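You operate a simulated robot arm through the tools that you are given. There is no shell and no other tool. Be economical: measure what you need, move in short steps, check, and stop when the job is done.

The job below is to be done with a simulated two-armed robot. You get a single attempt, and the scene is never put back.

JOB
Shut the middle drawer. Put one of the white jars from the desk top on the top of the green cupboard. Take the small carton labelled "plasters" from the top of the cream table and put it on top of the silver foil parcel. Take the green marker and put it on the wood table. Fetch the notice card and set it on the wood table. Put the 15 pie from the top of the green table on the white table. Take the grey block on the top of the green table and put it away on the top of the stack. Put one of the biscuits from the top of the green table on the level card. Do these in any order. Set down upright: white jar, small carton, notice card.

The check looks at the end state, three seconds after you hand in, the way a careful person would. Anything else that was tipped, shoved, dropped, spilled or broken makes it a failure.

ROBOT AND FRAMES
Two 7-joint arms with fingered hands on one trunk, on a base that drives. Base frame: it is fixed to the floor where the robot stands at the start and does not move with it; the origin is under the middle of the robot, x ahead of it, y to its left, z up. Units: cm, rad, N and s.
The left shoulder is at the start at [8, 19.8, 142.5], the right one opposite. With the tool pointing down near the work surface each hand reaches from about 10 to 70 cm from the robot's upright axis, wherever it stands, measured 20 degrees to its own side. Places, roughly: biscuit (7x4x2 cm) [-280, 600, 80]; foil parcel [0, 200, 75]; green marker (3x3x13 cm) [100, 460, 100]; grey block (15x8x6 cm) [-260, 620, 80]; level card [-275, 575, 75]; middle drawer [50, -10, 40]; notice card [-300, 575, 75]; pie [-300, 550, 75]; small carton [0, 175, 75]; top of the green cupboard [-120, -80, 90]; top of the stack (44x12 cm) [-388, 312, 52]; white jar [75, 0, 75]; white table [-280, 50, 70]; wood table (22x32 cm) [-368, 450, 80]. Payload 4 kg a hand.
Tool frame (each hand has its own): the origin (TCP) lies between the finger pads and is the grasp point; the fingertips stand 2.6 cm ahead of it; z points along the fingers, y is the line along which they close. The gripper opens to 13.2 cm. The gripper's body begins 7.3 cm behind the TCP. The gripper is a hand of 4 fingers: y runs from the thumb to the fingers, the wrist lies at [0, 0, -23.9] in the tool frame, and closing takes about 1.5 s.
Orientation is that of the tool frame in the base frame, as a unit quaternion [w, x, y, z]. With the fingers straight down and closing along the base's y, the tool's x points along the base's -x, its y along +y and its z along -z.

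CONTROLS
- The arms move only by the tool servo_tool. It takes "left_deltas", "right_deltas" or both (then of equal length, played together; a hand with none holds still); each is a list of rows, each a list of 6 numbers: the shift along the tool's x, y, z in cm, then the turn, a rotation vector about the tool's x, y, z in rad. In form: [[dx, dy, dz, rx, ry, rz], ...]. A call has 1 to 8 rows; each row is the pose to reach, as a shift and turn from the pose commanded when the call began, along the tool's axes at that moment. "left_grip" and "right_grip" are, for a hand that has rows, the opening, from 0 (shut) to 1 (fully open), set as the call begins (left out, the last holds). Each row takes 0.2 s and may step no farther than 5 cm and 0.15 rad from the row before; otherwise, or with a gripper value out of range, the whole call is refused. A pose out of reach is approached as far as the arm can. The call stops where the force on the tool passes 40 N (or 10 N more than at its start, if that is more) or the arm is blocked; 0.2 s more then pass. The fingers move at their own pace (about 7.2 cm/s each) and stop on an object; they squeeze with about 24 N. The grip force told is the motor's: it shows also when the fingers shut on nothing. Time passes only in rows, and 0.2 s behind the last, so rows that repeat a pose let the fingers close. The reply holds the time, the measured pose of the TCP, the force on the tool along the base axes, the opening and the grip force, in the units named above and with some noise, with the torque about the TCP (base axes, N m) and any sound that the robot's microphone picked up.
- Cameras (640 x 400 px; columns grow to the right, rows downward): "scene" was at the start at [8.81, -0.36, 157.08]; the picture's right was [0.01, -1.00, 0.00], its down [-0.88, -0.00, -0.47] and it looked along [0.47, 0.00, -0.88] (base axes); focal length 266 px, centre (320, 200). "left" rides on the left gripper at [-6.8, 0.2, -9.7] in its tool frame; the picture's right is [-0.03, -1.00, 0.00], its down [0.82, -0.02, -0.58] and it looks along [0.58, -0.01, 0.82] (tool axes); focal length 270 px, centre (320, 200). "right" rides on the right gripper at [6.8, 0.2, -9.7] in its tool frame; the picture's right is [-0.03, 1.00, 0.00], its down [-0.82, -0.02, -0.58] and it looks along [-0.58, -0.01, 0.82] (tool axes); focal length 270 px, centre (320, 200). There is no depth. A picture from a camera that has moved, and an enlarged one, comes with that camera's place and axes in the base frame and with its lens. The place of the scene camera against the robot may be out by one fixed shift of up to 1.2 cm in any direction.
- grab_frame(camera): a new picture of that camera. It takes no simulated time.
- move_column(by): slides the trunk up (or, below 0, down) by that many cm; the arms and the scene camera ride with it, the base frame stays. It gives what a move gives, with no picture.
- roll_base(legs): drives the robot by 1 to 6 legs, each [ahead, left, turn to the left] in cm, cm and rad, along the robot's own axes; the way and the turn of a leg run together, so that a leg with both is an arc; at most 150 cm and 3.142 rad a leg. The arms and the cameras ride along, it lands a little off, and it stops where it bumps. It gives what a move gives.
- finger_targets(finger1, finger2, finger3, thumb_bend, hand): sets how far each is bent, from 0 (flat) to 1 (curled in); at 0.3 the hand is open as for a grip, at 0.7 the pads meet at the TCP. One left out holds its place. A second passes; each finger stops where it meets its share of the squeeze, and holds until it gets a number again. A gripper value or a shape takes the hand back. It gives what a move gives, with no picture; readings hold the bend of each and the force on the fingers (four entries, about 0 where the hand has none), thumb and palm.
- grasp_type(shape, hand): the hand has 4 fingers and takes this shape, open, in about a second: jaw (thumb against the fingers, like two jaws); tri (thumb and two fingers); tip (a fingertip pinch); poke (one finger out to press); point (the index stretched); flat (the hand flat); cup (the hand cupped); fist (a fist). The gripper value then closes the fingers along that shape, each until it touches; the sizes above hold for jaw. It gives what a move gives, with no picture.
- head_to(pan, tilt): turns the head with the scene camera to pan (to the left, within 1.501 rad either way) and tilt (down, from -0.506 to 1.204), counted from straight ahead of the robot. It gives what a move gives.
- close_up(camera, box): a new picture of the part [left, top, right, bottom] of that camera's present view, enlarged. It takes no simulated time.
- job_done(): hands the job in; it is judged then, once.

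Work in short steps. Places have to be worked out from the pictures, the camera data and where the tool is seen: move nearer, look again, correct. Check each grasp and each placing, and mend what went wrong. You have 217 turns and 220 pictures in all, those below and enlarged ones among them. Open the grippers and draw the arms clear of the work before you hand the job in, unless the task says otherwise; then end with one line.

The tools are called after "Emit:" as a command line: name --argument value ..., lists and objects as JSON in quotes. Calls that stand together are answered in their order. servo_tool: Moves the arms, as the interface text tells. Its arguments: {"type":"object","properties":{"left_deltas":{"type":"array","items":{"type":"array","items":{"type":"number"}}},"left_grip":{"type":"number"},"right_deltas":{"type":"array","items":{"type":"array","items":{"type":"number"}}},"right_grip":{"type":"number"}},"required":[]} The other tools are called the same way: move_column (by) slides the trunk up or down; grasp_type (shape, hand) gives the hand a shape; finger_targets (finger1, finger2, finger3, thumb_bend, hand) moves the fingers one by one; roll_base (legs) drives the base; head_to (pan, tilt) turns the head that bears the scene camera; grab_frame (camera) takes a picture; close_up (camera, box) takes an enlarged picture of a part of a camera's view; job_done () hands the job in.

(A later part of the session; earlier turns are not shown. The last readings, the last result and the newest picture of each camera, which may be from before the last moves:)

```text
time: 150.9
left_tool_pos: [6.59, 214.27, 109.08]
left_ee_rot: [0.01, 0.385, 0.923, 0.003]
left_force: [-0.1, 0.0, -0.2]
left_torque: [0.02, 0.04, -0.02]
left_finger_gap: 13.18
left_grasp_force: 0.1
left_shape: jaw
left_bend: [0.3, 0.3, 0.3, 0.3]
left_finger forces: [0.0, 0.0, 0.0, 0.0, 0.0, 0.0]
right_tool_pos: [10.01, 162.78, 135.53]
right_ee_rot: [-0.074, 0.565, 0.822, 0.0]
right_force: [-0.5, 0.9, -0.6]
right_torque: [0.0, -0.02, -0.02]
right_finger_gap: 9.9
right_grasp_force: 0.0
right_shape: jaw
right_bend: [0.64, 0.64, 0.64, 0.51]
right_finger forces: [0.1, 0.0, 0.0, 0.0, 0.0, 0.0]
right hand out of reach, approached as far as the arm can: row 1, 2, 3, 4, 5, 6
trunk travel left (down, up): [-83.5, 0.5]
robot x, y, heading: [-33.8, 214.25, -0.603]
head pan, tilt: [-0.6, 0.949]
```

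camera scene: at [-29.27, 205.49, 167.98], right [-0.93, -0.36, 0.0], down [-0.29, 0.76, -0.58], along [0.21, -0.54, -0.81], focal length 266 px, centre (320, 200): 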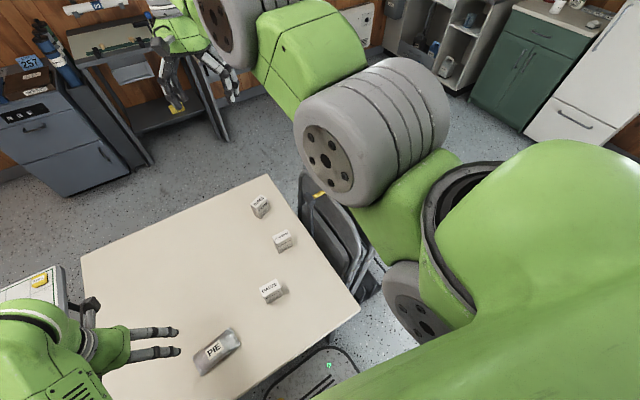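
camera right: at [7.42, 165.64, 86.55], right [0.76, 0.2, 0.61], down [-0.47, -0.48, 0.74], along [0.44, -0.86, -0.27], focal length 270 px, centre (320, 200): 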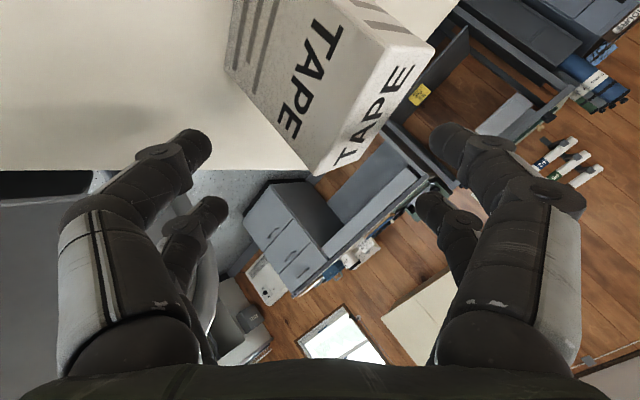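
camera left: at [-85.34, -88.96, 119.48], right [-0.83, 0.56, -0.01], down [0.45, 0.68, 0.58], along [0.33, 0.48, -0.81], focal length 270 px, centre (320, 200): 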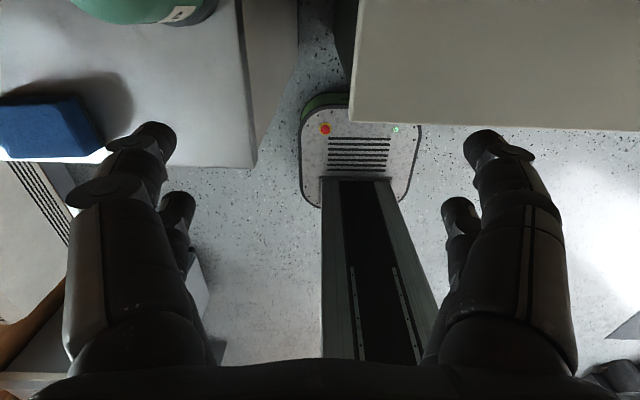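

It sits at a wrist limit up here. I tilt the fingers outward while lowering, which reverses how it came up.

Emit:
servo_tool --right_deltas '[[0, 0, 3, -0.08, -0.115, 0], [0, 0, 6, -0.16, -0.23, 0], [0, 0, 9, -0.24, -0.345, 0], [0, 0, 12, -0.32, -0.46, 0], [0, 0, 15, -0.4, -0.575, 0], [2, -1, 18, -0.48, -0.69, 0], [4, -2, 21, -0.48, -0.69, 0], [6, -4, 24, -0.48, -0.69, 0]]'

Emit:
grab_frame --camera "scene"

```text
time: 152.7
left_tool_pos: [6.67, 214.37, 109.03]
left_ee_rot: [0.011, 0.384, 0.923, 0.002]
left_force: [0.4, -0.4, 0.1]
left_torque: [0.03, -0.03, -0.02]
left_finger_gap: 13.18
left_grasp_force: 0.1
left_shape: jaw
left_bend: [0.3, 0.3, 0.3, 0.3]
left_finger forces: [0.0, 0.0, 0.0, 0.1, 0.0, 0.0]
right_tool_pos: [24.48, 150.59, 140.8]
right_ee_rot: [0.338, 0.534, 0.775, 0.003]
right_force: [-0.2, -0.1, 0.0]
right_torque: [-0.02, -0.03, -0.01]
right_finger_gap: 9.88
right_grasp_force: 0.1
right_shape: jaw
right_bend: [0.64, 0.64, 0.64, 0.51]
right_finger forces: [0.1, 0.1, 0.0, 0.0, 0.1, 0.1]
right hand out of reach, approached as far as the arm can: row 1, 2, 3, 4, 5, 6, 7, 8
trunk travel left (down, up): [-83.5, 0.5]
robot x, y, heading: [-33.78, 214.09, -0.6]
head pan, tilt: [-0.6, 0.949]
```

```text
156 pictures are left
camera scene: at [-29.39, 205.4, 167.98], right [-0.93, -0.36, 0.0], down [-0.29, 0.76, -0.58], along [0.21, -0.54, -0.81], focal length 266 px, centre (320, 200)
```

scene: 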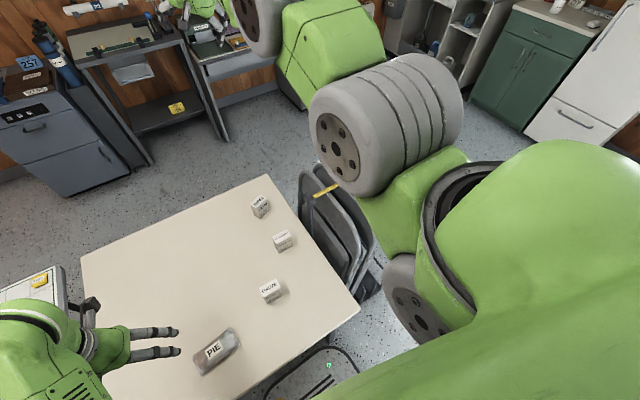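

I test small pure moves from here to learn which directions respond.

Emit:
servo_tool --right_deltas '[[0, 0, 1.5, 0, 0, 0], [0, 0, 3, 0, 0, 0]]'

Emit:
servo_tool --right_deltas '[[0, 0, -1.5, 0, 0, 0], [0, 0, -3, 0, 0, 0]]'

Emit:
servo_tool --right_deltas '[[1.5, 0, 0, 0, 0, 0], [3, 0, 0, 0, 0, 0]]'

Emit:
servo_tool --right_deltas '[[0, 1.5, 0, 0, 0, 0], [0, 3, 0, 0, 0, 0]]'

```text
time: 153.3
left_tool_pos: [6.76, 214.02, 108.98]
left_ee_rot: [0.009, 0.384, 0.923, 0.003]
left_force: [0.1, 0.1, 0.5]
left_torque: [0.01, 0.0, -0.02]
left_finger_gap: 13.19
left_grasp_force: 0.0
left_shape: jaw
left_bend: [0.3, 0.3, 0.3, 0.3]
left_finger forces: [0.1, 0.1, 0.0, 0.0, 0.0, 0.0]
right_tool_pos: [26.52, 149.29, 138.65]
right_ee_rot: [0.339, 0.534, 0.775, 0.003]
right_force: [0.5, 0.6, 0.9]
right_torque: [0.0, 0.0, 0.01]
right_finger_gap: 9.91
right_grasp_force: 0.1
right_shape: jaw
right_bend: [0.64, 0.64, 0.64, 0.51]
right_finger forces: [0.1, 0.0, 0.0, 0.1, 0.0, 0.0]
trunk travel left (down, up): [-83.5, 0.5]
robot x, y, heading: [-33.8, 214.28, -0.599]
head pan, tilt: [-0.6, 0.949]
```

```text
time: 153.9
left_tool_pos: [6.69, 214.2, 109.07]
left_ee_rot: [0.01, 0.384, 0.923, 0.002]
left_force: [0.2, -0.1, -0.2]
left_torque: [0.01, 0.0, 0.01]
left_finger_gap: 13.17
left_grasp_force: 0.2
left_shape: jaw
left_bend: [0.3, 0.3, 0.3, 0.3]
left_finger forces: [0.0, 0.1, 0.0, 0.0, 0.1, 0.1]
right_tool_pos: [24.92, 150.38, 141.08]
right_ee_rot: [0.338, 0.534, 0.775, 0.003]
right_force: [-0.3, 0.3, -0.6]
right_torque: [0.02, 0.01, -0.02]
right_finger_gap: 9.91
right_grasp_force: 0.1
right_shape: jaw
right_bend: [0.64, 0.64, 0.64, 0.51]
right_finger forces: [0.0, 0.0, 0.0, 0.0, 0.0, 0.0]
trunk travel left (down, up): [-83.5, 0.5]
robot x, y, heading: [-34.1, 214.07, -0.603]
head pan, tilt: [-0.6, 0.949]
```

```text
time: 154.5
left_tool_pos: [6.72, 214.36, 109.17]
left_ee_rot: [0.011, 0.385, 0.923, 0.002]
left_force: [-0.2, -0.3, -0.4]
left_torque: [0.01, -0.03, -0.01]
left_finger_gap: 13.2
left_grasp_force: 0.0
left_shape: jaw
left_bend: [0.3, 0.3, 0.3, 0.3]
left_finger forces: [0.0, 0.1, 0.1, 0.0, 0.0, 0.0]
right_tool_pos: [24.54, 152.96, 139.78]
right_ee_rot: [0.34, 0.533, 0.775, 0.003]
right_force: [-0.5, 0.5, 0.2]
right_torque: [-0.02, 0.0, -0.03]
right_finger_gap: 9.89
right_grasp_force: 0.1
right_shape: jaw
right_bend: [0.64, 0.64, 0.64, 0.51]
right_finger forces: [0.0, 0.0, 0.0, 0.0, 0.0, 0.1]
trunk travel left (down, up): [-83.5, 0.5]
robot x, y, heading: [-34.25, 214.62, -0.597]
head pan, tilt: [-0.6, 0.949]
```

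```text
time: 155.1
left_tool_pos: [6.69, 214.25, 109.01]
left_ee_rot: [0.011, 0.385, 0.923, 0.002]
left_force: [0.1, 0.7, 0.0]
left_torque: [0.01, 0.01, -0.01]
left_finger_gap: 13.17
left_grasp_force: 0.0
left_shape: jaw
left_bend: [0.3, 0.3, 0.3, 0.3]
left_finger forces: [0.0, 0.0, 0.0, 0.0, 0.0, 0.1]
right_tool_pos: [27.27, 154.34, 140.8]
right_ee_rot: [0.339, 0.533, 0.775, 0.002]
right_force: [-0.3, 0.1, -0.4]
right_torque: [-0.04, -0.03, -0.01]
right_finger_gap: 9.91
right_grasp_force: 0.1
right_shape: jaw
right_bend: [0.64, 0.64, 0.64, 0.51]
right_finger forces: [0.0, 0.0, 0.1, 0.0, 0.0, 0.0]
trunk travel left (down, up): [-83.5, 0.5]
robot x, y, heading: [-33.7, 214.28, -0.6]
head pan, tilt: [-0.6, 0.949]
```

All directions respond again; the arm is free. I bring it back and down to a normal pose.

Emit:
servo_tool --right_deltas '[[2.89, -2.02, 0.34, 0, 0, 0], [5.78, -4.04, 0.68, 0, 0, 0], [8.67, -6.06, 1.02, 0, 0, 0], [11.56, -8.08, 1.36, 0, 0, 0], [14.4, -10.1, 1.7, 0, 0, 0], [17.3, -12.1, 2.04, 0, 0, 0], [20.2, -14.1, 2.4, 0, 0, 0], [23.1, -16.2, 2.7, 0, 0, 0]]'

```text
time: 156.9
left_tool_pos: [6.51, 214.3, 109.06]
left_ee_rot: [0.01, 0.383, 0.924, 0.002]
left_force: [-0.1, 0.5, 0.6]
left_torque: [-0.03, 0.05, -0.02]
left_finger_gap: 13.19
left_grasp_force: 0.0
left_shape: jaw
left_bend: [0.3, 0.3, 0.3, 0.3]
left_finger forces: [0.1, 0.0, 0.0, 0.0, 0.1, 0.0]
right_tool_pos: [10.26, 165.5, 120.92]
right_ee_rot: [0.34, 0.533, 0.775, 0.002]
right_force: [-0.7, 0.4, 0.5]
right_torque: [0.01, -0.02, -0.01]
right_finger_gap: 9.9
right_grasp_force: 0.0
right_shape: jaw
right_bend: [0.64, 0.64, 0.64, 0.51]
right_finger forces: [0.0, 0.1, 0.0, 0.1, 0.0, 0.1]
trunk travel left (down, up): [-83.5, 0.5]
robot x, y, heading: [-33.76, 214.12, -0.603]
head pan, tilt: [-0.6, 0.949]
```

The arm moves normally. I pull it back another 20 cm, then straighten the hand to vertical.

Emit:
servo_tool --right_deltas '[[2.2, -1.5, -2.2, 0, 0, 0], [4.4, -3, -4.4, 0, 0, 0], [6.6, -4.6, -6.6, 0, 0, 0], [8.8, -6.1, -8.8, 0, 0, 0], [11, -7.6, -11, 0, 0, 0], [12.7, -8.8, -12.7, 0, 0, 0]]'

Emit:
servo_tool --right_deltas '[[0, 0, 0, 0.08, 0.113, 0], [0, 0, 0, 0.16, 0.226, 0], [0, 0, 0, 0.24, 0.34, 0], [0, 0, 0, 0.32, 0.452, 0], [0, 0, 0, 0.395, 0.565, 0], [0, 0, 0, 0.395, 0.565, 0]]'

```text
time: 158.3
left_tool_pos: [6.61, 214.42, 109.11]
left_ee_rot: [0.01, 0.384, 0.923, 0.002]
left_force: [-0.4, 0.0, -0.1]
left_torque: [0.0, 0.01, 0.01]
left_finger_gap: 13.21
left_grasp_force: 0.1
left_shape: jaw
left_bend: [0.3, 0.3, 0.3, 0.3]
left_finger forces: [0.0, 0.1, 0.1, 0.0, 0.0, 0.1]
right_tool_pos: [-6.2, 176.68, 120.81]
right_ee_rot: [0.34, 0.533, 0.775, 0.003]
right_force: [0.3, -0.5, -0.3]
right_torque: [-0.01, -0.04, 0.01]
right_finger_gap: 9.9
right_grasp_force: 0.1
right_shape: jaw
right_bend: [0.64, 0.64, 0.64, 0.51]
right_finger forces: [0.1, 0.1, 0.0, 0.0, 0.0, 0.1]
trunk travel left (down, up): [-83.5, 0.5]
robot x, y, heading: [-33.85, 214.24, -0.603]
head pan, tilt: [-0.6, 0.949]
```

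```text
time: 159.7
left_tool_pos: [6.63, 214.24, 109.16]
left_ee_rot: [0.01, 0.385, 0.923, 0.002]
left_force: [-0.2, 0.5, 0.2]
left_torque: [0.0, 0.02, 0.01]
left_finger_gap: 13.21
left_grasp_force: 0.1
left_shape: jaw
left_bend: [0.3, 0.3, 0.3, 0.3]
left_finger forces: [0.0, 0.0, 0.1, 0.0, 0.0, 0.1]
right_tool_pos: [-2.66, 175.12, 113.73]
right_ee_rot: [0.002, 0.567, 0.823, -0.001]
right_force: [0.0, -0.2, 0.7]
right_torque: [0.0, -0.02, -0.05]
right_finger_gap: 9.93
right_grasp_force: 0.1
right_shape: jaw
right_bend: [0.64, 0.64, 0.64, 0.51]
right_finger forces: [0.0, 0.0, 0.0, 0.0, 0.0, 0.1]
right hand out of reach, approached as far as the arm can: row 3, 4, 5, 6
trunk travel left (down, up): [-83.5, 0.5]
robot x, y, heading: [-33.92, 213.91, -0.601]
head pan, tilt: [-0.6, 0.949]
```

The wrist can't hold the hand vertical when it is too high or too far; so I should work nearer. I move the base 5 cm ahead, then bring the hand down to z≈96 over the carton with the extra turn.

Emit:
roll_base --legs '[[5, 0, 0]]'

Emit:
servo_tool --right_deltas '[[0, 0, 4, 0, 0, 0.14], [0, 0, 8, 0, 0, 0.28], [0, 0, 12, 0, 0, 0.42], [0, 0, 15, 0, 0, 0.56], [0, 0, 17, 0, 0, 0.7], [0, 0, 17, 0, 0, 0.84], [0, 0, 17, 0, 0, 0.93]]'

Emit:
grab_frame --camera "right"

```text
time: 160.6
left_tool_pos: [9.63, 212.12, 109.48]
left_ee_rot: [0.015, 0.385, 0.923, 0.001]
left_force: [-1.4, -0.2, 0.4]
left_torque: [-0.06, -0.04, 0.01]
left_finger_gap: 13.2
left_grasp_force: 0.0
left_shape: jaw
left_bend: [0.3, 0.3, 0.3, 0.3]
left_finger forces: [0.0, 0.0, 0.0, 0.0, 0.0, 0.0]
right_tool_pos: [0.43, 173.04, 114.08]
right_ee_rot: [0.007, 0.567, 0.823, 0.0]
right_force: [-0.6, 0.9, 0.1]
right_torque: [-0.04, -0.04, 0.0]
right_finger_gap: 9.91
right_grasp_force: 0.1
right_shape: jaw
right_bend: [0.64, 0.64, 0.64, 0.51]
right_finger forces: [0.0, 0.0, 0.0, 0.0, 0.0, 0.0]
trunk travel left (down, up): [-83.5, 0.5]
robot x, y, heading: [-29.93, 211.62, -0.6]
head pan, tilt: [-0.6, 0.949]
```

```text
time: 162.2
left_tool_pos: [10.66, 211.53, 109.04]
left_ee_rot: [0.009, 0.385, 0.923, 0.003]
left_force: [-0.2, 0.3, 1.8]
left_torque: [0.05, 0.0, 0.0]
left_finger_gap: 13.19
left_grasp_force: 0.0
left_shape: jaw
left_bend: [0.3, 0.3, 0.3, 0.3]
left_finger forces: [0.0, 0.0, 0.0, 0.1, 0.0, 0.1]
right_tool_pos: [1.41, 172.27, 96.44]
right_ee_rot: [0.001, 0.877, 0.48, 0.001]
right_force: [0.9, 0.1, -0.2]
right_torque: [0.01, 0.01, 0.01]
right_finger_gap: 9.91
right_grasp_force: 0.1
right_shape: jaw
right_bend: [0.64, 0.64, 0.64, 0.51]
right_finger forces: [0.0, 0.0, 0.0, 0.0, 0.0, 0.1]
trunk travel left (down, up): [-83.5, 0.5]
robot x, y, heading: [-29.74, 211.99, -0.605]
head pan, tilt: [-0.6, 0.949]
```

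```text
155 pictures are left
camera right: at [5.17, 177.89, 106.29], right [0.83, -0.56, 0.0], down [-0.46, -0.68, 0.58], along [-0.32, -0.48, -0.82], focal length 270 px, centre (320, 200)
```

right: 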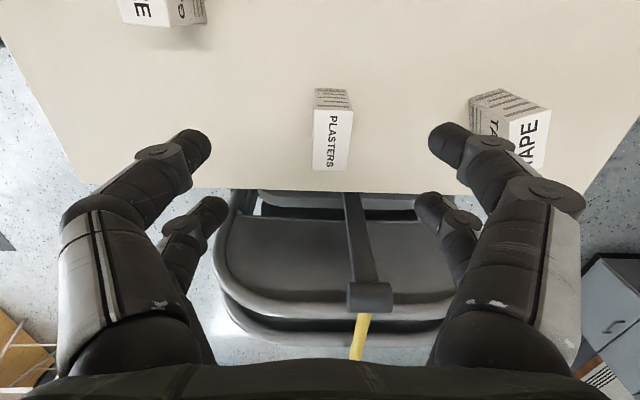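

The carton lines up with the jaws, centred near (0.8,169.3), and everything is in reach. I shift over it and descend to z 78.5.

Emit:
servo_tool --right_deltas '[[-2.8, 1.2, 0, 0, 0, 0], [-2.8, 1.2, 4, 0, 0, 0], [-2.8, 1.2, 8, 0, 0, 0], [-2.8, 1.2, 11, 0, 0, 0]]'

Emit:
grab_frame --camera "right"

```text
time: 163.2
left_tool_pos: [10.62, 211.65, 109.12]
left_ee_rot: [0.01, 0.385, 0.923, 0.002]
left_force: [0.1, 0.6, -0.2]
left_torque: [0.02, -0.03, 0.0]
left_finger_gap: 13.17
left_grasp_force: 0.1
left_shape: jaw
left_bend: [0.3, 0.3, 0.3, 0.3]
left_finger forces: [0.0, 0.0, 0.0, 0.1, 0.0, 0.0]
right_tool_pos: [0.95, 169.09, 85.46]
right_ee_rot: [0.003, 0.877, 0.481, 0.001]
right_force: [-0.3, 0.1, -0.2]
right_torque: [0.0, -0.01, -0.03]
right_finger_gap: 9.91
right_grasp_force: 0.1
right_shape: jaw
right_bend: [0.64, 0.64, 0.64, 0.51]
right_finger forces: [0.0, 0.1, 0.0, 0.0, 0.0, 0.0]
trunk travel left (down, up): [-83.5, 0.5]
robot x, y, heading: [-29.76, 212.03, -0.606]
head pan, tilt: [-0.6, 0.949]
```

```text
154 pictures are left
camera right: at [4.61, 174.85, 95.23], right [0.83, -0.56, 0.0], down [-0.46, -0.68, 0.58], along [-0.32, -0.48, -0.82], focal length 270 px, centre (320, 200)
```

right: 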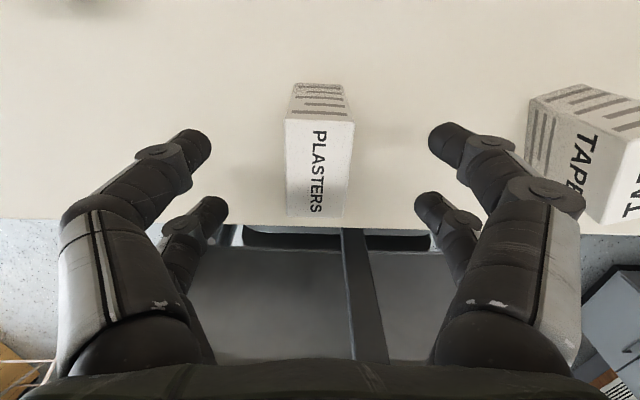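

Well centred. Down 7 cm and close.

Emit:
servo_tool --right_deltas '[[0, 0, 3.5, 0, 0, 0], [0, 0, 6.8, 0, 0, 0], [0, 0, 6.8, 0, 0, 0]]'

Emit:
servo_tool --right_deltas '[[0, 0, 0, 0, 0, 0], [0, 0, 0, 0, 0, 0], [0, 0, 0, 0, 0, 0], [0, 0, 0, 0, 0, 0], [0, 0, 0, 0, 0, 0], [0, 0, 0, 0, 0, 0], [0, 0, 0, 0, 0, 0]]' --right_grip 0.0

Emit:
grab_frame --camera "right"

```text
time: 164.0
left_tool_pos: [10.54, 211.55, 109.16]
left_ee_rot: [0.011, 0.385, 0.923, 0.003]
left_force: [-0.7, 0.8, -0.4]
left_torque: [0.03, 0.04, -0.02]
left_finger_gap: 13.2
left_grasp_force: 0.0
left_shape: jaw
left_bend: [0.3, 0.3, 0.3, 0.3]
left_finger forces: [0.0, 0.0, 0.0, 0.0, 0.0, 0.1]
right_tool_pos: [0.84, 169.33, 78.71]
right_ee_rot: [0.002, 0.877, 0.48, 0.001]
right_force: [-0.1, 0.0, 0.3]
right_torque: [-0.02, 0.0, 0.0]
right_finger_gap: 9.87
right_grasp_force: 0.0
right_shape: jaw
right_bend: [0.64, 0.64, 0.64, 0.51]
right_finger forces: [0.1, 0.1, 0.0, 0.0, 0.0, 0.0]
trunk travel left (down, up): [-83.5, 0.5]
robot x, y, heading: [-30.36, 211.96, -0.602]
head pan, tilt: [-0.6, 0.949]
```

```text
time: 165.6
left_tool_pos: [10.6, 211.57, 109.0]
left_ee_rot: [0.01, 0.386, 0.923, 0.003]
left_force: [0.4, 0.3, 0.0]
left_torque: [0.01, 0.01, -0.03]
left_finger_gap: 13.19
left_grasp_force: 0.1
left_shape: jaw
left_bend: [0.3, 0.3, 0.3, 0.3]
left_finger forces: [0.0, 0.0, 0.0, 0.0, 0.0, 0.0]
right_tool_pos: [0.86, 169.35, 78.75]
right_ee_rot: [0.001, 0.877, 0.481, 0.001]
right_force: [-0.1, -0.6, 0.3]
right_torque: [0.01, 0.01, 0.04]
right_finger_gap: 2.98
right_grasp_force: 24.4
right_shape: jaw
right_bend: [0.73, 0.73, 0.73, 0.7]
right_finger forces: [21.7, 21.7, 21.5, 0.0, 21.8, 0.1]
trunk travel left (down, up): [-83.5, 0.5]
robot x, y, heading: [-29.7, 211.59, -0.602]
head pan, tilt: [-0.6, 0.949]
```

```text
153 pictures are left
camera right: at [4.54, 174.98, 88.45], right [0.83, -0.56, 0.0], down [-0.46, -0.68, 0.58], along [-0.32, -0.48, -0.82], focal length 270 px, centre (320, 200)
```

right: 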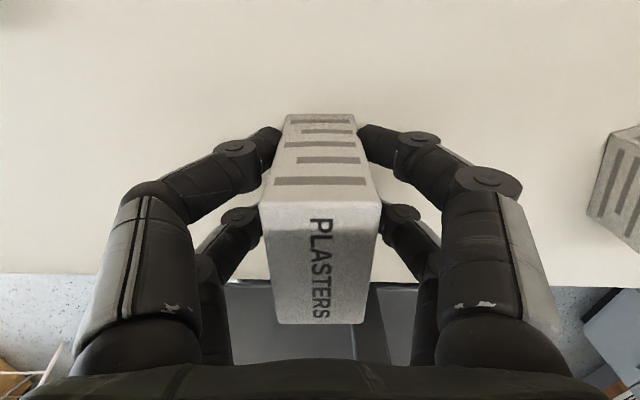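

The carton is firmly gripped. I lift it to z≈95, then move the base back 15 and left 26 so the foil parcel comes in front of the right hand.

Emit:
servo_tool --right_deltas '[[0, 0, -3, 0, 0, 0], [0, 0, -7, 0, 0, 0], [0, 0, -11, 0, 0, 0], [0, 0, -15, 0, 0, 0], [0, 0, -17, 0, 0, 0]]'

Emit:
roll_base --legs '[[-15, 0, 0], [0, 26, 0]]'

Emit:
head_to --pan -0.1 --tilt 1.0

Emit:
grab_frame --camera "scene"

Emit:
grab_frame --camera "right"

```text
time: 166.8
left_tool_pos: [10.57, 211.59, 109.1]
left_ee_rot: [0.011, 0.385, 0.923, 0.002]
left_force: [0.7, 0.2, -0.2]
left_torque: [-0.02, 0.02, 0.01]
left_finger_gap: 13.19
left_grasp_force: 0.1
left_shape: jaw
left_bend: [0.3, 0.3, 0.3, 0.3]
left_finger forces: [0.0, 0.0, 0.0, 0.0, 0.0, 0.1]
right_tool_pos: [0.76, 169.26, 95.87]
right_ee_rot: [0.001, 0.877, 0.481, 0.001]
right_force: [0.7, 0.5, -0.2]
right_torque: [-0.02, 0.02, -0.03]
right_finger_gap: 2.94
right_grasp_force: 24.3
right_shape: jaw
right_bend: [0.73, 0.73, 0.73, 0.7]
right_finger forces: [21.7, 21.9, 21.6, 0.1, 22.0, 0.0]
trunk travel left (down, up): [-83.5, 0.5]
robot x, y, heading: [-30.18, 211.7, -0.61]
head pan, tilt: [-0.6, 0.949]
```

```text
time: 169.6
left_tool_pos: [12.76, 240.85, 109.15]
left_ee_rot: [0.01, 0.385, 0.923, 0.005]
left_force: [0.1, -0.4, 0.7]
left_torque: [0.03, -0.01, 0.0]
left_finger_gap: 13.18
left_grasp_force: 0.0
left_shape: jaw
left_bend: [0.3, 0.3, 0.3, 0.3]
left_finger forces: [0.0, 0.0, 0.0, 0.1, 0.0, 0.1]
right_tool_pos: [3.06, 198.6, 95.66]
right_ee_rot: [0.0, 0.876, 0.482, 0.003]
right_force: [-0.8, -0.1, 0.3]
right_torque: [0.01, 0.04, 0.01]
right_finger_gap: 2.96
right_grasp_force: 23.9
right_shape: jaw
right_bend: [0.73, 0.73, 0.73, 0.7]
right_finger forces: [21.6, 21.9, 21.6, 0.0, 22.0, 0.0]
trunk travel left (down, up): [-83.5, 0.5]
robot x, y, heading: [-27.74, 241.21, -0.601]
head pan, tilt: [-0.6, 0.949]
```

```text
time: 170.5
left_tool_pos: [13.0, 241.39, 109.07]
left_ee_rot: [0.011, 0.385, 0.923, 0.002]
left_force: [-0.6, -1.2, -0.4]
left_torque: [0.01, -0.03, -0.01]
left_finger_gap: 13.22
left_grasp_force: 0.1
left_shape: jaw
left_bend: [0.3, 0.3, 0.3, 0.3]
left_finger forces: [0.0, 0.0, 0.0, 0.0, 0.0, 0.0]
right_tool_pos: [3.26, 199.02, 95.79]
right_ee_rot: [0.002, 0.876, 0.482, 0.001]
right_force: [0.1, 0.0, 0.5]
right_torque: [-0.06, 0.0, 0.0]
right_finger_gap: 2.98
right_grasp_force: 23.8
right_shape: jaw
right_bend: [0.73, 0.73, 0.73, 0.7]
right_finger forces: [21.8, 21.9, 21.6, 0.0, 22.0, 0.0]
trunk travel left (down, up): [-83.5, 0.5]
robot x, y, heading: [-28.01, 241.56, -0.598]
head pan, tilt: [-0.099, 1.0]
```

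```text
152 pictures are left
camera scene: at [-20.39, 234.76, 167.63], right [-0.65, -0.76, 0.0], down [-0.64, 0.54, -0.54], along [0.41, -0.35, -0.84], focal length 266 px, centre (320, 200)
```

scene: 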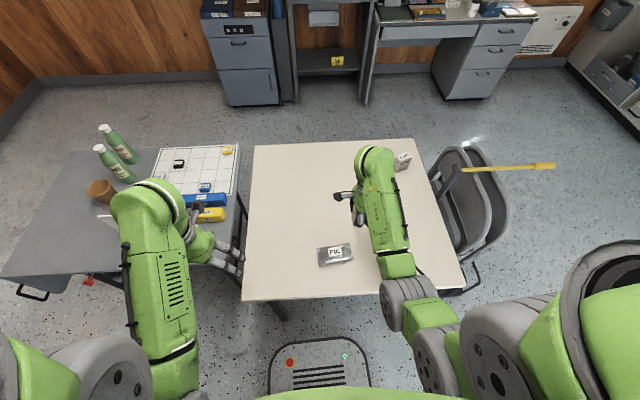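

```text
151 pictures are left
camera right: at [6.93, 204.7, 105.51], right [0.83, -0.56, 0.0], down [-0.46, -0.68, 0.58], along [-0.32, -0.48, -0.82], focal length 270 px, centre (320, 200)
```

right: 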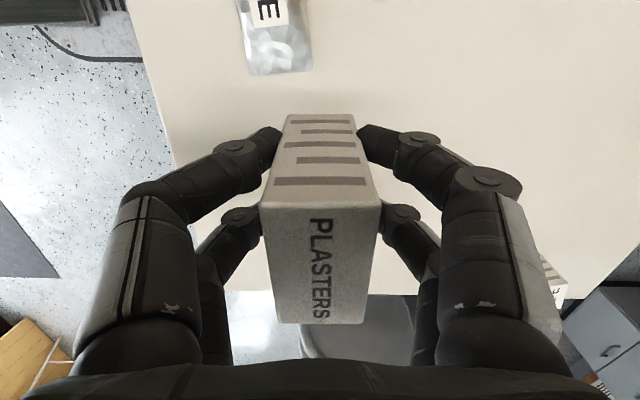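

The foil parcel lies lengthwise (12×7 cm) centred near (3.2,207.3), label in its middle. I move the carton over it and look again.

Emit:
servo_tool --right_deltas '[[2.3, -1.5, 0, 0, 0, 0], [4.6, -3.1, 0, 0, 0, 0], [6.9, -4.65, 0, 0, 0, 0], [6.9, -4.65, 3, 0, 0, 0], [6.9, -4.65, 6, 0, 0, 0]]'

Emit:
grab_frame --camera "scene"

Emit:
grab_frame --camera "right"

```text
time: 171.7
left_tool_pos: [12.95, 241.22, 109.03]
left_ee_rot: [0.01, 0.385, 0.923, 0.002]
left_force: [-0.2, 0.4, 0.0]
left_torque: [0.01, 0.0, 0.02]
left_finger_gap: 13.21
left_grasp_force: 0.0
left_shape: jaw
left_bend: [0.3, 0.3, 0.3, 0.3]
left_finger forces: [0.1, 0.1, 0.0, 0.0, 0.0, 0.0]
right_tool_pos: [2.9, 207.3, 89.64]
right_ee_rot: [0.002, 0.876, 0.483, 0.002]
right_force: [0.0, -0.1, -1.1]
right_torque: [0.01, -0.01, -0.01]
right_finger_gap: 2.97
right_grasp_force: 24.0
right_shape: jaw
right_bend: [0.73, 0.73, 0.73, 0.7]
right_finger forces: [21.7, 21.9, 21.5, 0.1, 21.9, 0.1]
trunk travel left (down, up): [-83.5, 0.5]
robot x, y, heading: [-27.68, 240.81, -0.601]
head pan, tilt: [-0.099, 1.0]
```

```text
150 pictures are left
camera scene: at [-20.45, 234.54, 167.62], right [-0.64, -0.76, 0.0], down [-0.64, 0.54, -0.54], along [0.41, -0.35, -0.84], focal length 266 px, centre (320, 200)
```

scene: 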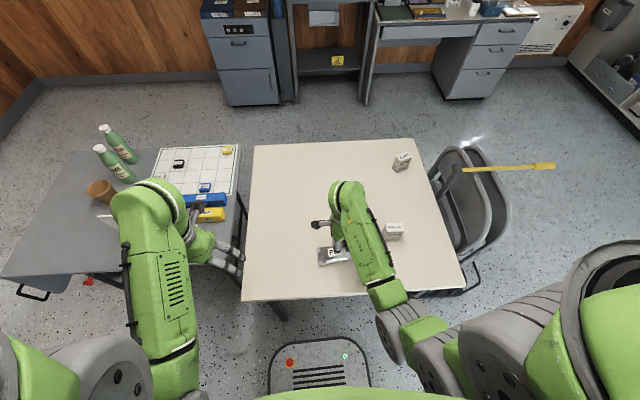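

```text
149 pictures are left
camera right: at [6.7, 212.88, 99.45], right [0.83, -0.56, 0.0], down [-0.46, -0.68, 0.58], along [-0.32, -0.48, -0.82], focal length 270 px, centre (320, 200)
```

right: 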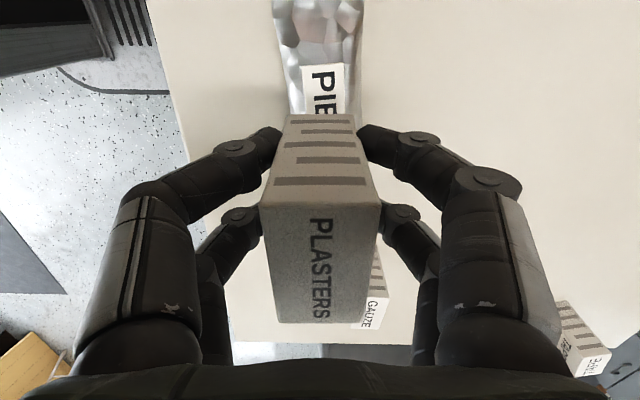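

Foil runs straight under the carton; its label centre is about 1.2 cm further along. I correct and lower to just above.

Emit:
servo_tool --right_deltas '[[1.2, 0.3, 0, 0, 0, 0], [1.2, 0.3, 3, 0, 0, 0], [1.2, 0.3, 6, 0, 0, 0], [1.2, 0.3, 6.4, 0, 0, 0], [1.2, 0.3, 6.8, 0, 0, 0], [1.2, 0.3, 7.2, 0, 0, 0], [1.2, 0.3, 7.6, 0, 0, 0], [1.2, 0.3, 8.0, 0, 0, 0]]'

Emit:
grab_frame --camera "right"

```text
time: 173.5
left_tool_pos: [12.54, 241.4, 109.35]
left_ee_rot: [0.012, 0.384, 0.923, 0.001]
left_force: [-0.2, -0.1, -0.1]
left_torque: [0.0, 0.07, -0.01]
left_finger_gap: 13.22
left_grasp_force: 0.0
left_shape: jaw
left_bend: [0.3, 0.3, 0.3, 0.3]
left_finger forces: [0.0, 0.1, 0.0, 0.0, 0.0, 0.0]
right_tool_pos: [3.94, 208.08, 82.23]
right_ee_rot: [0.005, 0.876, 0.482, 0.004]
right_force: [-4.3, -2.3, 26.8]
right_torque: [0.11, 0.15, -0.02]
right_finger_gap: 3.04
right_grasp_force: 23.9
right_shape: jaw
right_bend: [0.74, 0.74, 0.74, 0.71]
right_finger forces: [24.7, 24.6, 25.1, 0.0, 26.7, 0.1]
trunk travel left (down, up): [-83.5, 0.5]
robot x, y, heading: [-27.4, 241.06, -0.604]
head pan, tilt: [-0.099, 1.0]
```

```text
148 pictures are left
camera right: at [7.5, 213.8, 91.85], right [0.83, -0.56, 0.01], down [-0.46, -0.67, 0.58], along [-0.31, -0.49, -0.82], focal length 270 px, centre (320, 200)
```

right: 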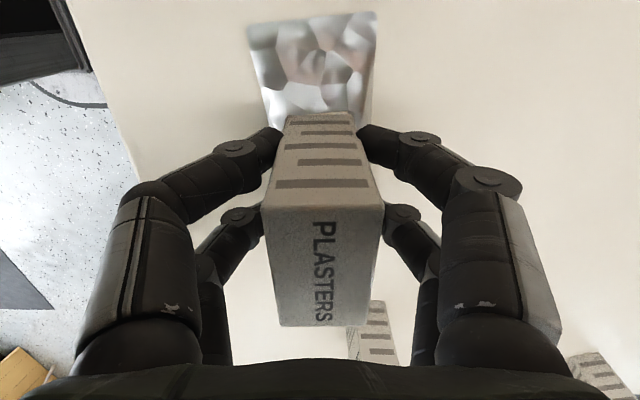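

Contact; the carton sits over the parcel's middle. I ease off and open.

Emit:
servo_tool --right_deltas '[[0, 0, -0.5, 0, 0, 0], [0, 0, -0.6, 0, 0, 0], [0, 0, -0.6, 0, 0, 0]]'

Emit:
servo_tool --right_deltas '[[0, 0, 0, 0, 0, 0], [0, 0, 0, 0, 0, 0], [0, 0, 0, 0, 0, 0], [0, 0, 0, 0, 0, 0], [0, 0, 0, 0, 0, 0]]' --right_grip 0.8

Emit:
grab_frame --camera "right"

```text
time: 174.3
left_tool_pos: [12.92, 241.23, 109.09]
left_ee_rot: [0.011, 0.384, 0.923, 0.003]
left_force: [0.2, 0.6, -0.7]
left_torque: [0.02, -0.02, 0.01]
left_finger_gap: 13.2
left_grasp_force: 0.1
left_shape: jaw
left_bend: [0.3, 0.3, 0.3, 0.3]
left_finger forces: [0.0, 0.1, 0.0, 0.0, 0.0, 0.0]
right_tool_pos: [3.73, 208.19, 82.19]
right_ee_rot: [0.001, 0.876, 0.482, 0.001]
right_force: [0.5, -1.1, 2.2]
right_torque: [-0.01, -0.02, -0.04]
right_finger_gap: 3.02
right_grasp_force: 23.9
right_shape: jaw
right_bend: [0.74, 0.74, 0.74, 0.7]
right_finger forces: [24.3, 24.3, 24.0, 0.1, 24.3, 0.0]
trunk travel left (down, up): [-83.5, 0.5]
robot x, y, heading: [-27.42, 241.16, -0.603]
head pan, tilt: [-0.099, 1.0]
```

```text
time: 175.5
left_tool_pos: [12.89, 241.14, 109.07]
left_ee_rot: [0.01, 0.385, 0.923, 0.002]
left_force: [0.1, 0.2, -1.1]
left_torque: [0.01, 0.03, -0.01]
left_finger_gap: 13.21
left_grasp_force: 0.0
left_shape: jaw
left_bend: [0.3, 0.3, 0.3, 0.3]
left_finger forces: [0.1, 0.1, 0.1, 0.1, 0.0, 0.0]
right_tool_pos: [3.9, 208.06, 82.24]
right_ee_rot: [0.002, 0.876, 0.482, 0.001]
right_force: [0.3, -0.6, -1.2]
right_torque: [0.05, -0.01, -0.02]
right_finger_gap: 10.55
right_grasp_force: 0.1
right_shape: jaw
right_bend: [0.59, 0.59, 0.59, 0.45]
right_finger forces: [0.1, 0.0, 0.0, 0.1, 0.1, 0.0]
trunk travel left (down, up): [-83.5, 0.5]
robot x, y, heading: [-27.59, 241.33, -0.604]
head pan, tilt: [-0.099, 1.0]
```

```text
147 pictures are left
camera right: at [7.61, 213.77, 92.03], right [0.83, -0.56, 0.0], down [-0.46, -0.68, 0.58], along [-0.32, -0.48, -0.82], focal length 270 px, centre (320, 200)
```

right: 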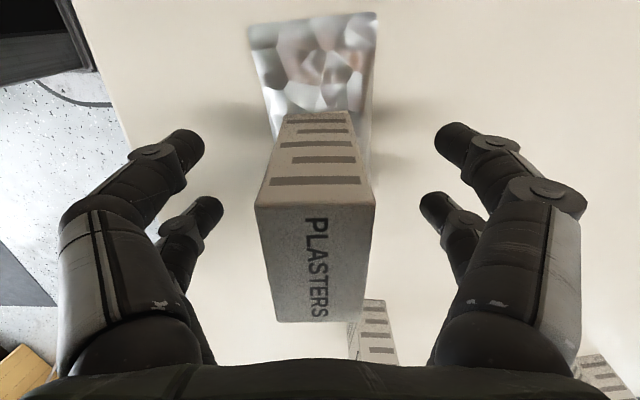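

The carton stands on the parcel. I raise the hand straight up, then draw back and check.

Emit:
servo_tool --right_deltas '[[0, 0, -3, 0, 0, 0], [0, 0, -6, 0, 0, 0], [0, 0, -10, 0, 0, 0], [0, 0, -14, 0, 0, 0]]' --right_grip 1.0

Emit:
roll_base --legs '[[-35, 0, 0]]'

Emit:
grab_frame --camera "scene"

```text
time: 176.5
left_tool_pos: [12.93, 241.22, 109.14]
left_ee_rot: [0.01, 0.384, 0.923, 0.003]
left_force: [-0.5, 0.1, 0.7]
left_torque: [-0.06, -0.02, -0.05]
left_finger_gap: 13.19
left_grasp_force: 0.2
left_shape: jaw
left_bend: [0.3, 0.3, 0.3, 0.3]
left_finger forces: [0.1, 0.1, 0.1, 0.0, 0.0, 0.0]
right_tool_pos: [3.84, 208.09, 96.35]
right_ee_rot: [0.002, 0.876, 0.483, 0.001]
right_force: [0.4, 0.0, 0.6]
right_torque: [-0.02, 0.01, 0.0]
right_finger_gap: 13.2
right_grasp_force: 0.1
right_shape: jaw
right_bend: [0.3, 0.3, 0.3, 0.3]
right_finger forces: [0.1, 0.1, 0.1, 0.0, 0.1, 0.0]
trunk travel left (down, up): [-83.5, 0.5]
robot x, y, heading: [-27.93, 241.54, -0.603]
head pan, tilt: [-0.099, 1.0]
```

```text
time: 178.8
left_tool_pos: [-15.72, 260.66, 109.03]
left_ee_rot: [0.009, 0.386, 0.923, 0.002]
left_force: [0.5, 0.7, -0.2]
left_torque: [-0.02, 0.04, 0.0]
left_finger_gap: 13.2
left_grasp_force: 0.0
left_shape: jaw
left_bend: [0.3, 0.3, 0.3, 0.3]
left_finger forces: [0.0, 0.1, 0.1, 0.0, 0.1, 0.0]
right_tool_pos: [-24.91, 227.59, 96.19]
right_ee_rot: [0.0, 0.877, 0.48, 0.0]
right_force: [0.3, 0.0, 0.1]
right_torque: [0.0, 0.02, -0.03]
right_finger_gap: 13.19
right_grasp_force: 0.1
right_shape: jaw
right_bend: [0.3, 0.3, 0.3, 0.3]
right_finger forces: [0.0, 0.0, 0.0, 0.0, 0.1, 0.0]
trunk travel left (down, up): [-83.5, 0.5]
robot x, y, heading: [-56.56, 261.14, -0.604]
head pan, tilt: [-0.099, 1.0]
```

```text
146 pictures are left
camera scene: at [-48.91, 254.12, 167.59], right [-0.65, -0.76, 0.0], down [-0.64, 0.55, -0.54], along [0.41, -0.35, -0.84], focal length 266 px, centre (320, 200)
```

scene: 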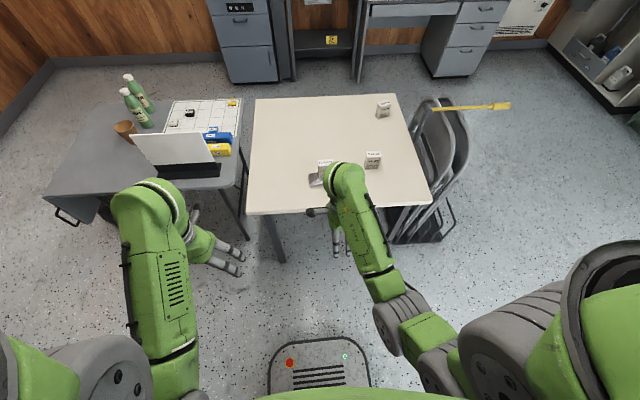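

The carton stands on the foil; all else is as it was. I reset the hands and turn toward the green marker's area at (100,460).

Emit:
servo_tool --right_deltas '[[0, 0, 0, 0, 0, -0.15], [0, 0, 0, 0, 0, -0.3], [0, 0, 0, 0, 0, -0.45], [0, 0, 0, 0, 0, -0.6], [0, 0, 0, 0, 0, -0.75], [0, 0, 0, 0, 0, -0.9], [0, 0, 0, 0, 0, -1.05], [0, 0, 0, 0, 0, -1.2]]' --left_deltas '[[0, 0, 1, 0, 0, -0.1], [0, 0, 2, 0, 0, -0.19], [0, 0, 3, 0, 0, -0.19], [0, 0, 3, 0, 0, -0.19], [0, 0, 3, 0, 0, -0.19], [0, 0, 3, 0, 0, -0.19], [0, 0, 3, 0, 0, -0.19], [0, 0, 3, 0, 0, -0.19]]'

Emit:
roll_base --legs '[[0, 0, 1.5]]'

Emit:
head_to --pan 0.0 --tilt 0.3

Emit:
grab_frame --camera "scene"

```text
time: 180.6
left_tool_pos: [-15.8, 260.78, 106.01]
left_ee_rot: [0.011, 0.296, 0.955, 0.002]
left_force: [0.2, 0.2, 0.3]
left_torque: [0.01, -0.02, 0.0]
left_finger_gap: 13.18
left_grasp_force: 0.0
left_shape: jaw
left_bend: [0.3, 0.3, 0.3, 0.3]
left_finger forces: [0.0, 0.0, 0.0, 0.0, 0.0, 0.1]
right_tool_pos: [-25.2, 227.66, 96.33]
right_ee_rot: [0.002, 0.451, 0.892, 0.0]
right_force: [-0.5, 0.0, -0.2]
right_torque: [-0.02, 0.01, -0.02]
right_finger_gap: 13.18
right_grasp_force: 0.0
right_shape: jaw
right_bend: [0.3, 0.3, 0.3, 0.3]
right_finger forces: [0.0, 0.0, 0.1, 0.1, 0.0, 0.0]
trunk travel left (down, up): [-83.5, 0.5]
robot x, y, heading: [-56.4, 260.96, -0.603]
head pan, tilt: [-0.099, 1.0]
```

```text
time: 184.6
left_tool_pos: [-52.5, 301.25, 106.0]
left_ee_rot: [0.006, -0.426, 0.905, 0.008]
left_force: [-0.1, 0.0, 0.1]
left_torque: [0.02, 0.02, 0.01]
left_finger_gap: 13.2
left_grasp_force: 0.0
left_shape: jaw
left_bend: [0.3, 0.3, 0.3, 0.3]
left_finger forces: [0.0, 0.0, 0.0, 0.0, 0.0, 0.0]
right_tool_pos: [-20.31, 289.18, 96.3]
right_ee_rot: [0.002, -0.266, 0.964, 0.001]
right_force: [0.8, -1.2, 0.0]
right_torque: [-0.02, 0.0, -0.01]
right_finger_gap: 13.2
right_grasp_force: 0.0
right_shape: jaw
right_bend: [0.3, 0.3, 0.3, 0.3]
right_finger forces: [0.0, 0.1, 0.0, 0.1, 0.0, 0.0]
trunk travel left (down, up): [-83.5, 0.5]
robot x, y, heading: [-56.79, 260.88, 0.876]
head pan, tilt: [-0.099, 1.0]
```

```text
time: 185.7
left_tool_pos: [-52.43, 301.32, 105.99]
left_ee_rot: [0.006, -0.424, 0.905, 0.007]
left_force: [0.2, 0.4, 0.6]
left_torque: [0.04, -0.01, 0.01]
left_finger_gap: 13.2
left_grasp_force: 0.1
left_shape: jaw
left_bend: [0.3, 0.3, 0.3, 0.3]
left_finger forces: [0.0, 0.0, 0.0, 0.0, 0.0, 0.1]
right_tool_pos: [-20.38, 289.12, 96.32]
right_ee_rot: [0.002, -0.267, 0.964, 0.001]
right_force: [-0.2, -0.3, -0.3]
right_torque: [0.02, 0.04, 0.0]
right_finger_gap: 13.17
right_grasp_force: 0.0
right_shape: jaw
right_bend: [0.3, 0.3, 0.3, 0.3]
right_finger forces: [0.1, 0.0, 0.0, 0.1, 0.0, 0.1]
trunk travel left (down, up): [-83.5, 0.5]
robot x, y, heading: [-56.56, 260.98, 0.877]
head pan, tilt: [0.0, 0.3]
```

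```text
145 pictures are left
camera scene: at [-49.13, 270.06, 173.56], right [0.77, -0.64, 0.0], down [-0.19, -0.23, -0.95], along [0.61, 0.73, -0.3], focal length 266 px, centre (320, 200)
```

scene: 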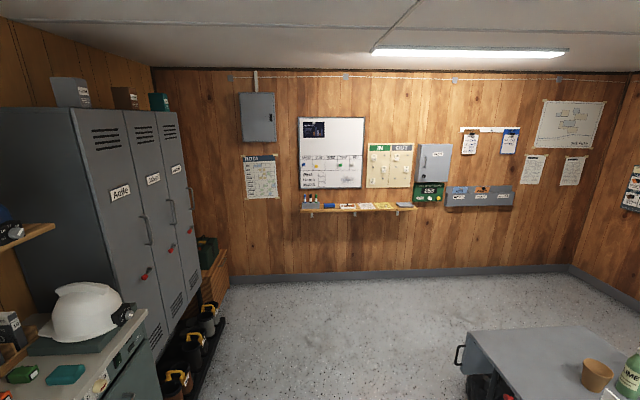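

There is a marker ledge below the whiteboard straight ahead. I zoom in on it.

Emit:
close_up --camera "scene" --box '[285, 165, 425, 235]'

```text
4.57 times, centred on (355, 200) of scene
camera zoom: at [-49.13, 270.06, 173.56], right [0.77, -0.64, 0.0], down [-0.19, -0.23, -0.95], along [0.61, 0.73, -0.3], focal length 1214 px, centre (160, 200)
```

zoom: 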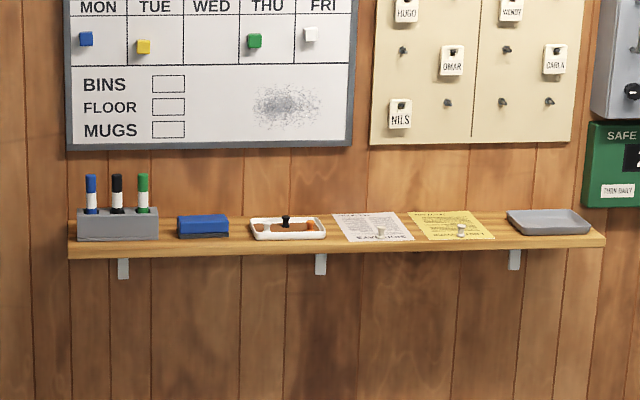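

The green marker is the rightmost of three upright in a grey holder, near (103,457), top z≈103. I drive toward the wall, stopping short, and meanwhile view the tip-pinch shape.

Emit:
roll_base --legs '[[0, 0, 0.086], [140, -5, 0], [30, 0, 0]]'

Emit:
grasp_type --hand "right" --shape "tip"

Emit:
head_to --pan 0.0 --tilt 0.6

Emit:
grab_frame --camera "scene"

Emit:
grab_frame --camera "right"

```text
time: 194.8
left_tool_pos: [47.08, 436.55, 106.12]
left_ee_rot: [0.008, -0.454, 0.891, 0.009]
left_force: [-0.8, 0.2, -0.3]
left_torque: [0.03, 0.01, -0.03]
left_finger_gap: 13.18
left_grasp_force: 0.0
left_shape: jaw
left_bend: [0.3, 0.3, 0.3, 0.3]
left_finger forces: [0.0, 0.0, 0.0, 0.1, 0.1, 0.0]
right_tool_pos: [79.98, 426.51, 96.41]
right_ee_rot: [0.002, -0.298, 0.955, 0.002]
right_force: [-0.5, 0.1, 0.0]
right_torque: [0.01, -0.01, 0.05]
right_finger_gap: 13.17
right_grasp_force: 0.1
right_shape: jaw
right_bend: [0.3, 0.3, 0.3, 0.3]
right_finger forces: [0.0, 0.1, 0.1, 0.0, 0.0, 0.1]
trunk travel left (down, up): [-83.5, 0.5]
robot x, y, heading: [46.43, 396.0, 0.938]
head pan, tilt: [0.0, 0.3]
```

```text
time: 195.7
left_tool_pos: [47.29, 436.81, 106.15]
left_ee_rot: [0.006, -0.454, 0.891, 0.008]
left_force: [-1.2, 0.5, -0.8]
left_torque: [-0.01, 0.04, 0.0]
left_finger_gap: 13.18
left_grasp_force: 0.1
left_shape: jaw
left_bend: [0.3, 0.3, 0.3, 0.3]
left_finger forces: [0.0, 0.0, 0.0, 0.0, 0.1, 0.0]
right_tool_pos: [80.18, 426.66, 96.27]
right_ee_rot: [0.001, -0.298, 0.955, 0.002]
right_force: [-0.5, 0.0, 0.3]
right_torque: [0.02, 0.01, 0.0]
right_finger_gap: 13.18
right_grasp_force: 0.0
right_shape: tip
right_bend: [0.3, 0.3, 0.3, 0.3]
right_finger forces: [0.0, 0.0, 0.0, 0.0, 0.0, 0.0]
trunk travel left (down, up): [-83.5, 0.5]
robot x, y, heading: [46.06, 396.04, 0.941]
head pan, tilt: [0.0, 0.3]
```

```text
time: 196.5
left_tool_pos: [47.27, 436.62, 106.02]
left_ee_rot: [0.007, -0.453, 0.891, 0.009]
left_force: [0.0, 0.0, -0.4]
left_torque: [0.04, -0.02, 0.0]
left_finger_gap: 13.21
left_grasp_force: 0.1
left_shape: jaw
left_bend: [0.3, 0.3, 0.3, 0.3]
left_finger forces: [0.0, 0.0, 0.0, 0.0, 0.0, 0.0]
right_tool_pos: [80.16, 426.58, 96.25]
right_ee_rot: [0.002, -0.297, 0.955, 0.001]
right_force: [0.6, -0.1, 0.1]
right_torque: [-0.03, 0.03, 0.0]
right_finger_gap: 13.21
right_grasp_force: 0.1
right_shape: tip
right_bend: [0.3, 0.3, 0.3, 0.3]
right_finger forces: [0.0, 0.0, 0.0, 0.1, 0.0, 0.1]
trunk travel left (down, up): [-83.5, 0.5]
robot x, y, heading: [46.5, 395.92, 0.943]
head pan, tilt: [0.0, 0.6]
```

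```text
143 pictures are left
camera scene: at [52.43, 405.37, 170.83], right [0.81, -0.59, 0.0], down [-0.33, -0.46, -0.83], along [0.49, 0.67, -0.56], focal length 266 px, centre (320, 200)
```

scene: 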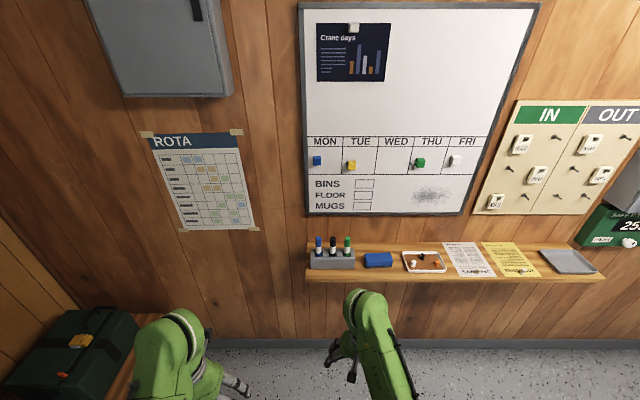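

```text
142 pictures are left
camera right: at [74.32, 422.81, 106.04], right [-0.55, 0.84, 0.0], down [0.68, 0.45, 0.58], along [0.48, 0.32, -0.81], focal length 270 px, centre (320, 200)
```

right: 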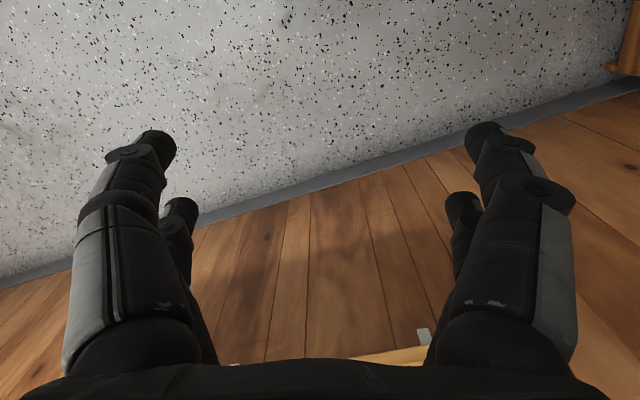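

I close the hand in the air in the tip shape to see where the pinch point lies.

Emit:
servo_tool --right_deltas '[[0, 0, 0, 0, 0, 0], [0, 0, 0, 0, 0, 0], [0, 0, 0, 0, 0, 0], [0, 0, 0, 0, 0, 0], [0, 0, 0, 0, 0, 0]]' --right_grip 0.15

Emit:
grab_frame --camera "right"

Emit:
close_up --camera "scene" --box '[290, 220, 430, 290]'

```text
time: 197.7
left_tool_pos: [47.44, 436.71, 106.02]
left_ee_rot: [0.006, -0.454, 0.891, 0.009]
left_force: [0.0, 0.7, 0.4]
left_torque: [0.01, 0.04, 0.01]
left_finger_gap: 13.19
left_grasp_force: 0.1
left_shape: jaw
left_bend: [0.3, 0.3, 0.3, 0.3]
left_finger forces: [0.0, 0.0, 0.0, 0.1, 0.1, 0.1]
right_tool_pos: [80.19, 426.7, 96.37]
right_ee_rot: [0.001, -0.298, 0.954, 0.001]
right_force: [-0.1, 0.2, -0.2]
right_torque: [0.07, 0.02, -0.02]
right_finger_gap: 2.02
right_grasp_force: 0.0
right_shape: tip
right_bend: [0.73, 0.73, 0.73, 0.7]
right_finger forces: [0.0, 0.1, 0.0, 0.1, 0.1, 0.0]
trunk travel left (down, up): [-83.5, 0.5]
robot x, y, heading: [46.09, 396.12, 0.941]
head pan, tilt: [0.0, 0.6]
```

```text
141 pictures are left
camera right: at [74.31, 422.8, 106.05], right [-0.55, 0.84, 0.0], down [0.68, 0.45, 0.58], along [0.48, 0.32, -0.81], focal length 270 px, centre (320, 200)
```

right: 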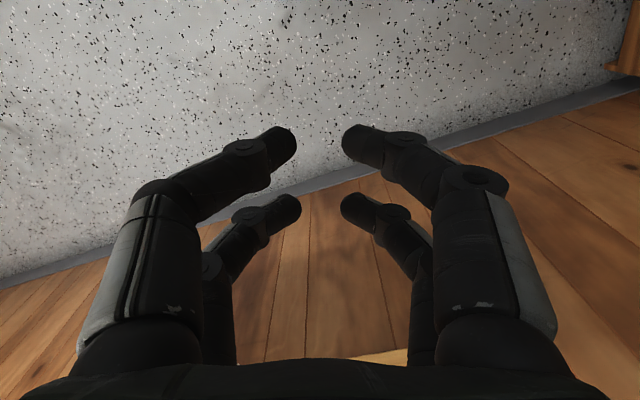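

```text
4.57 times, centred on (360, 255) of scene
camera zoom: at [52.42, 405.35, 170.82], right [0.81, -0.59, 0.0], down [-0.33, -0.46, -0.82], along [0.49, 0.67, -0.57], focal length 1214 px, centre (137, -51)
```

zoom: 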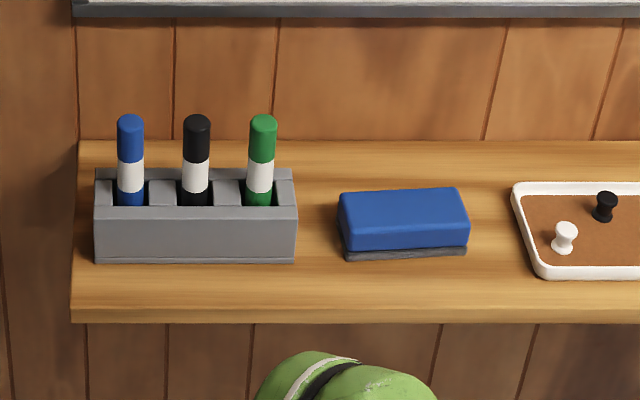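

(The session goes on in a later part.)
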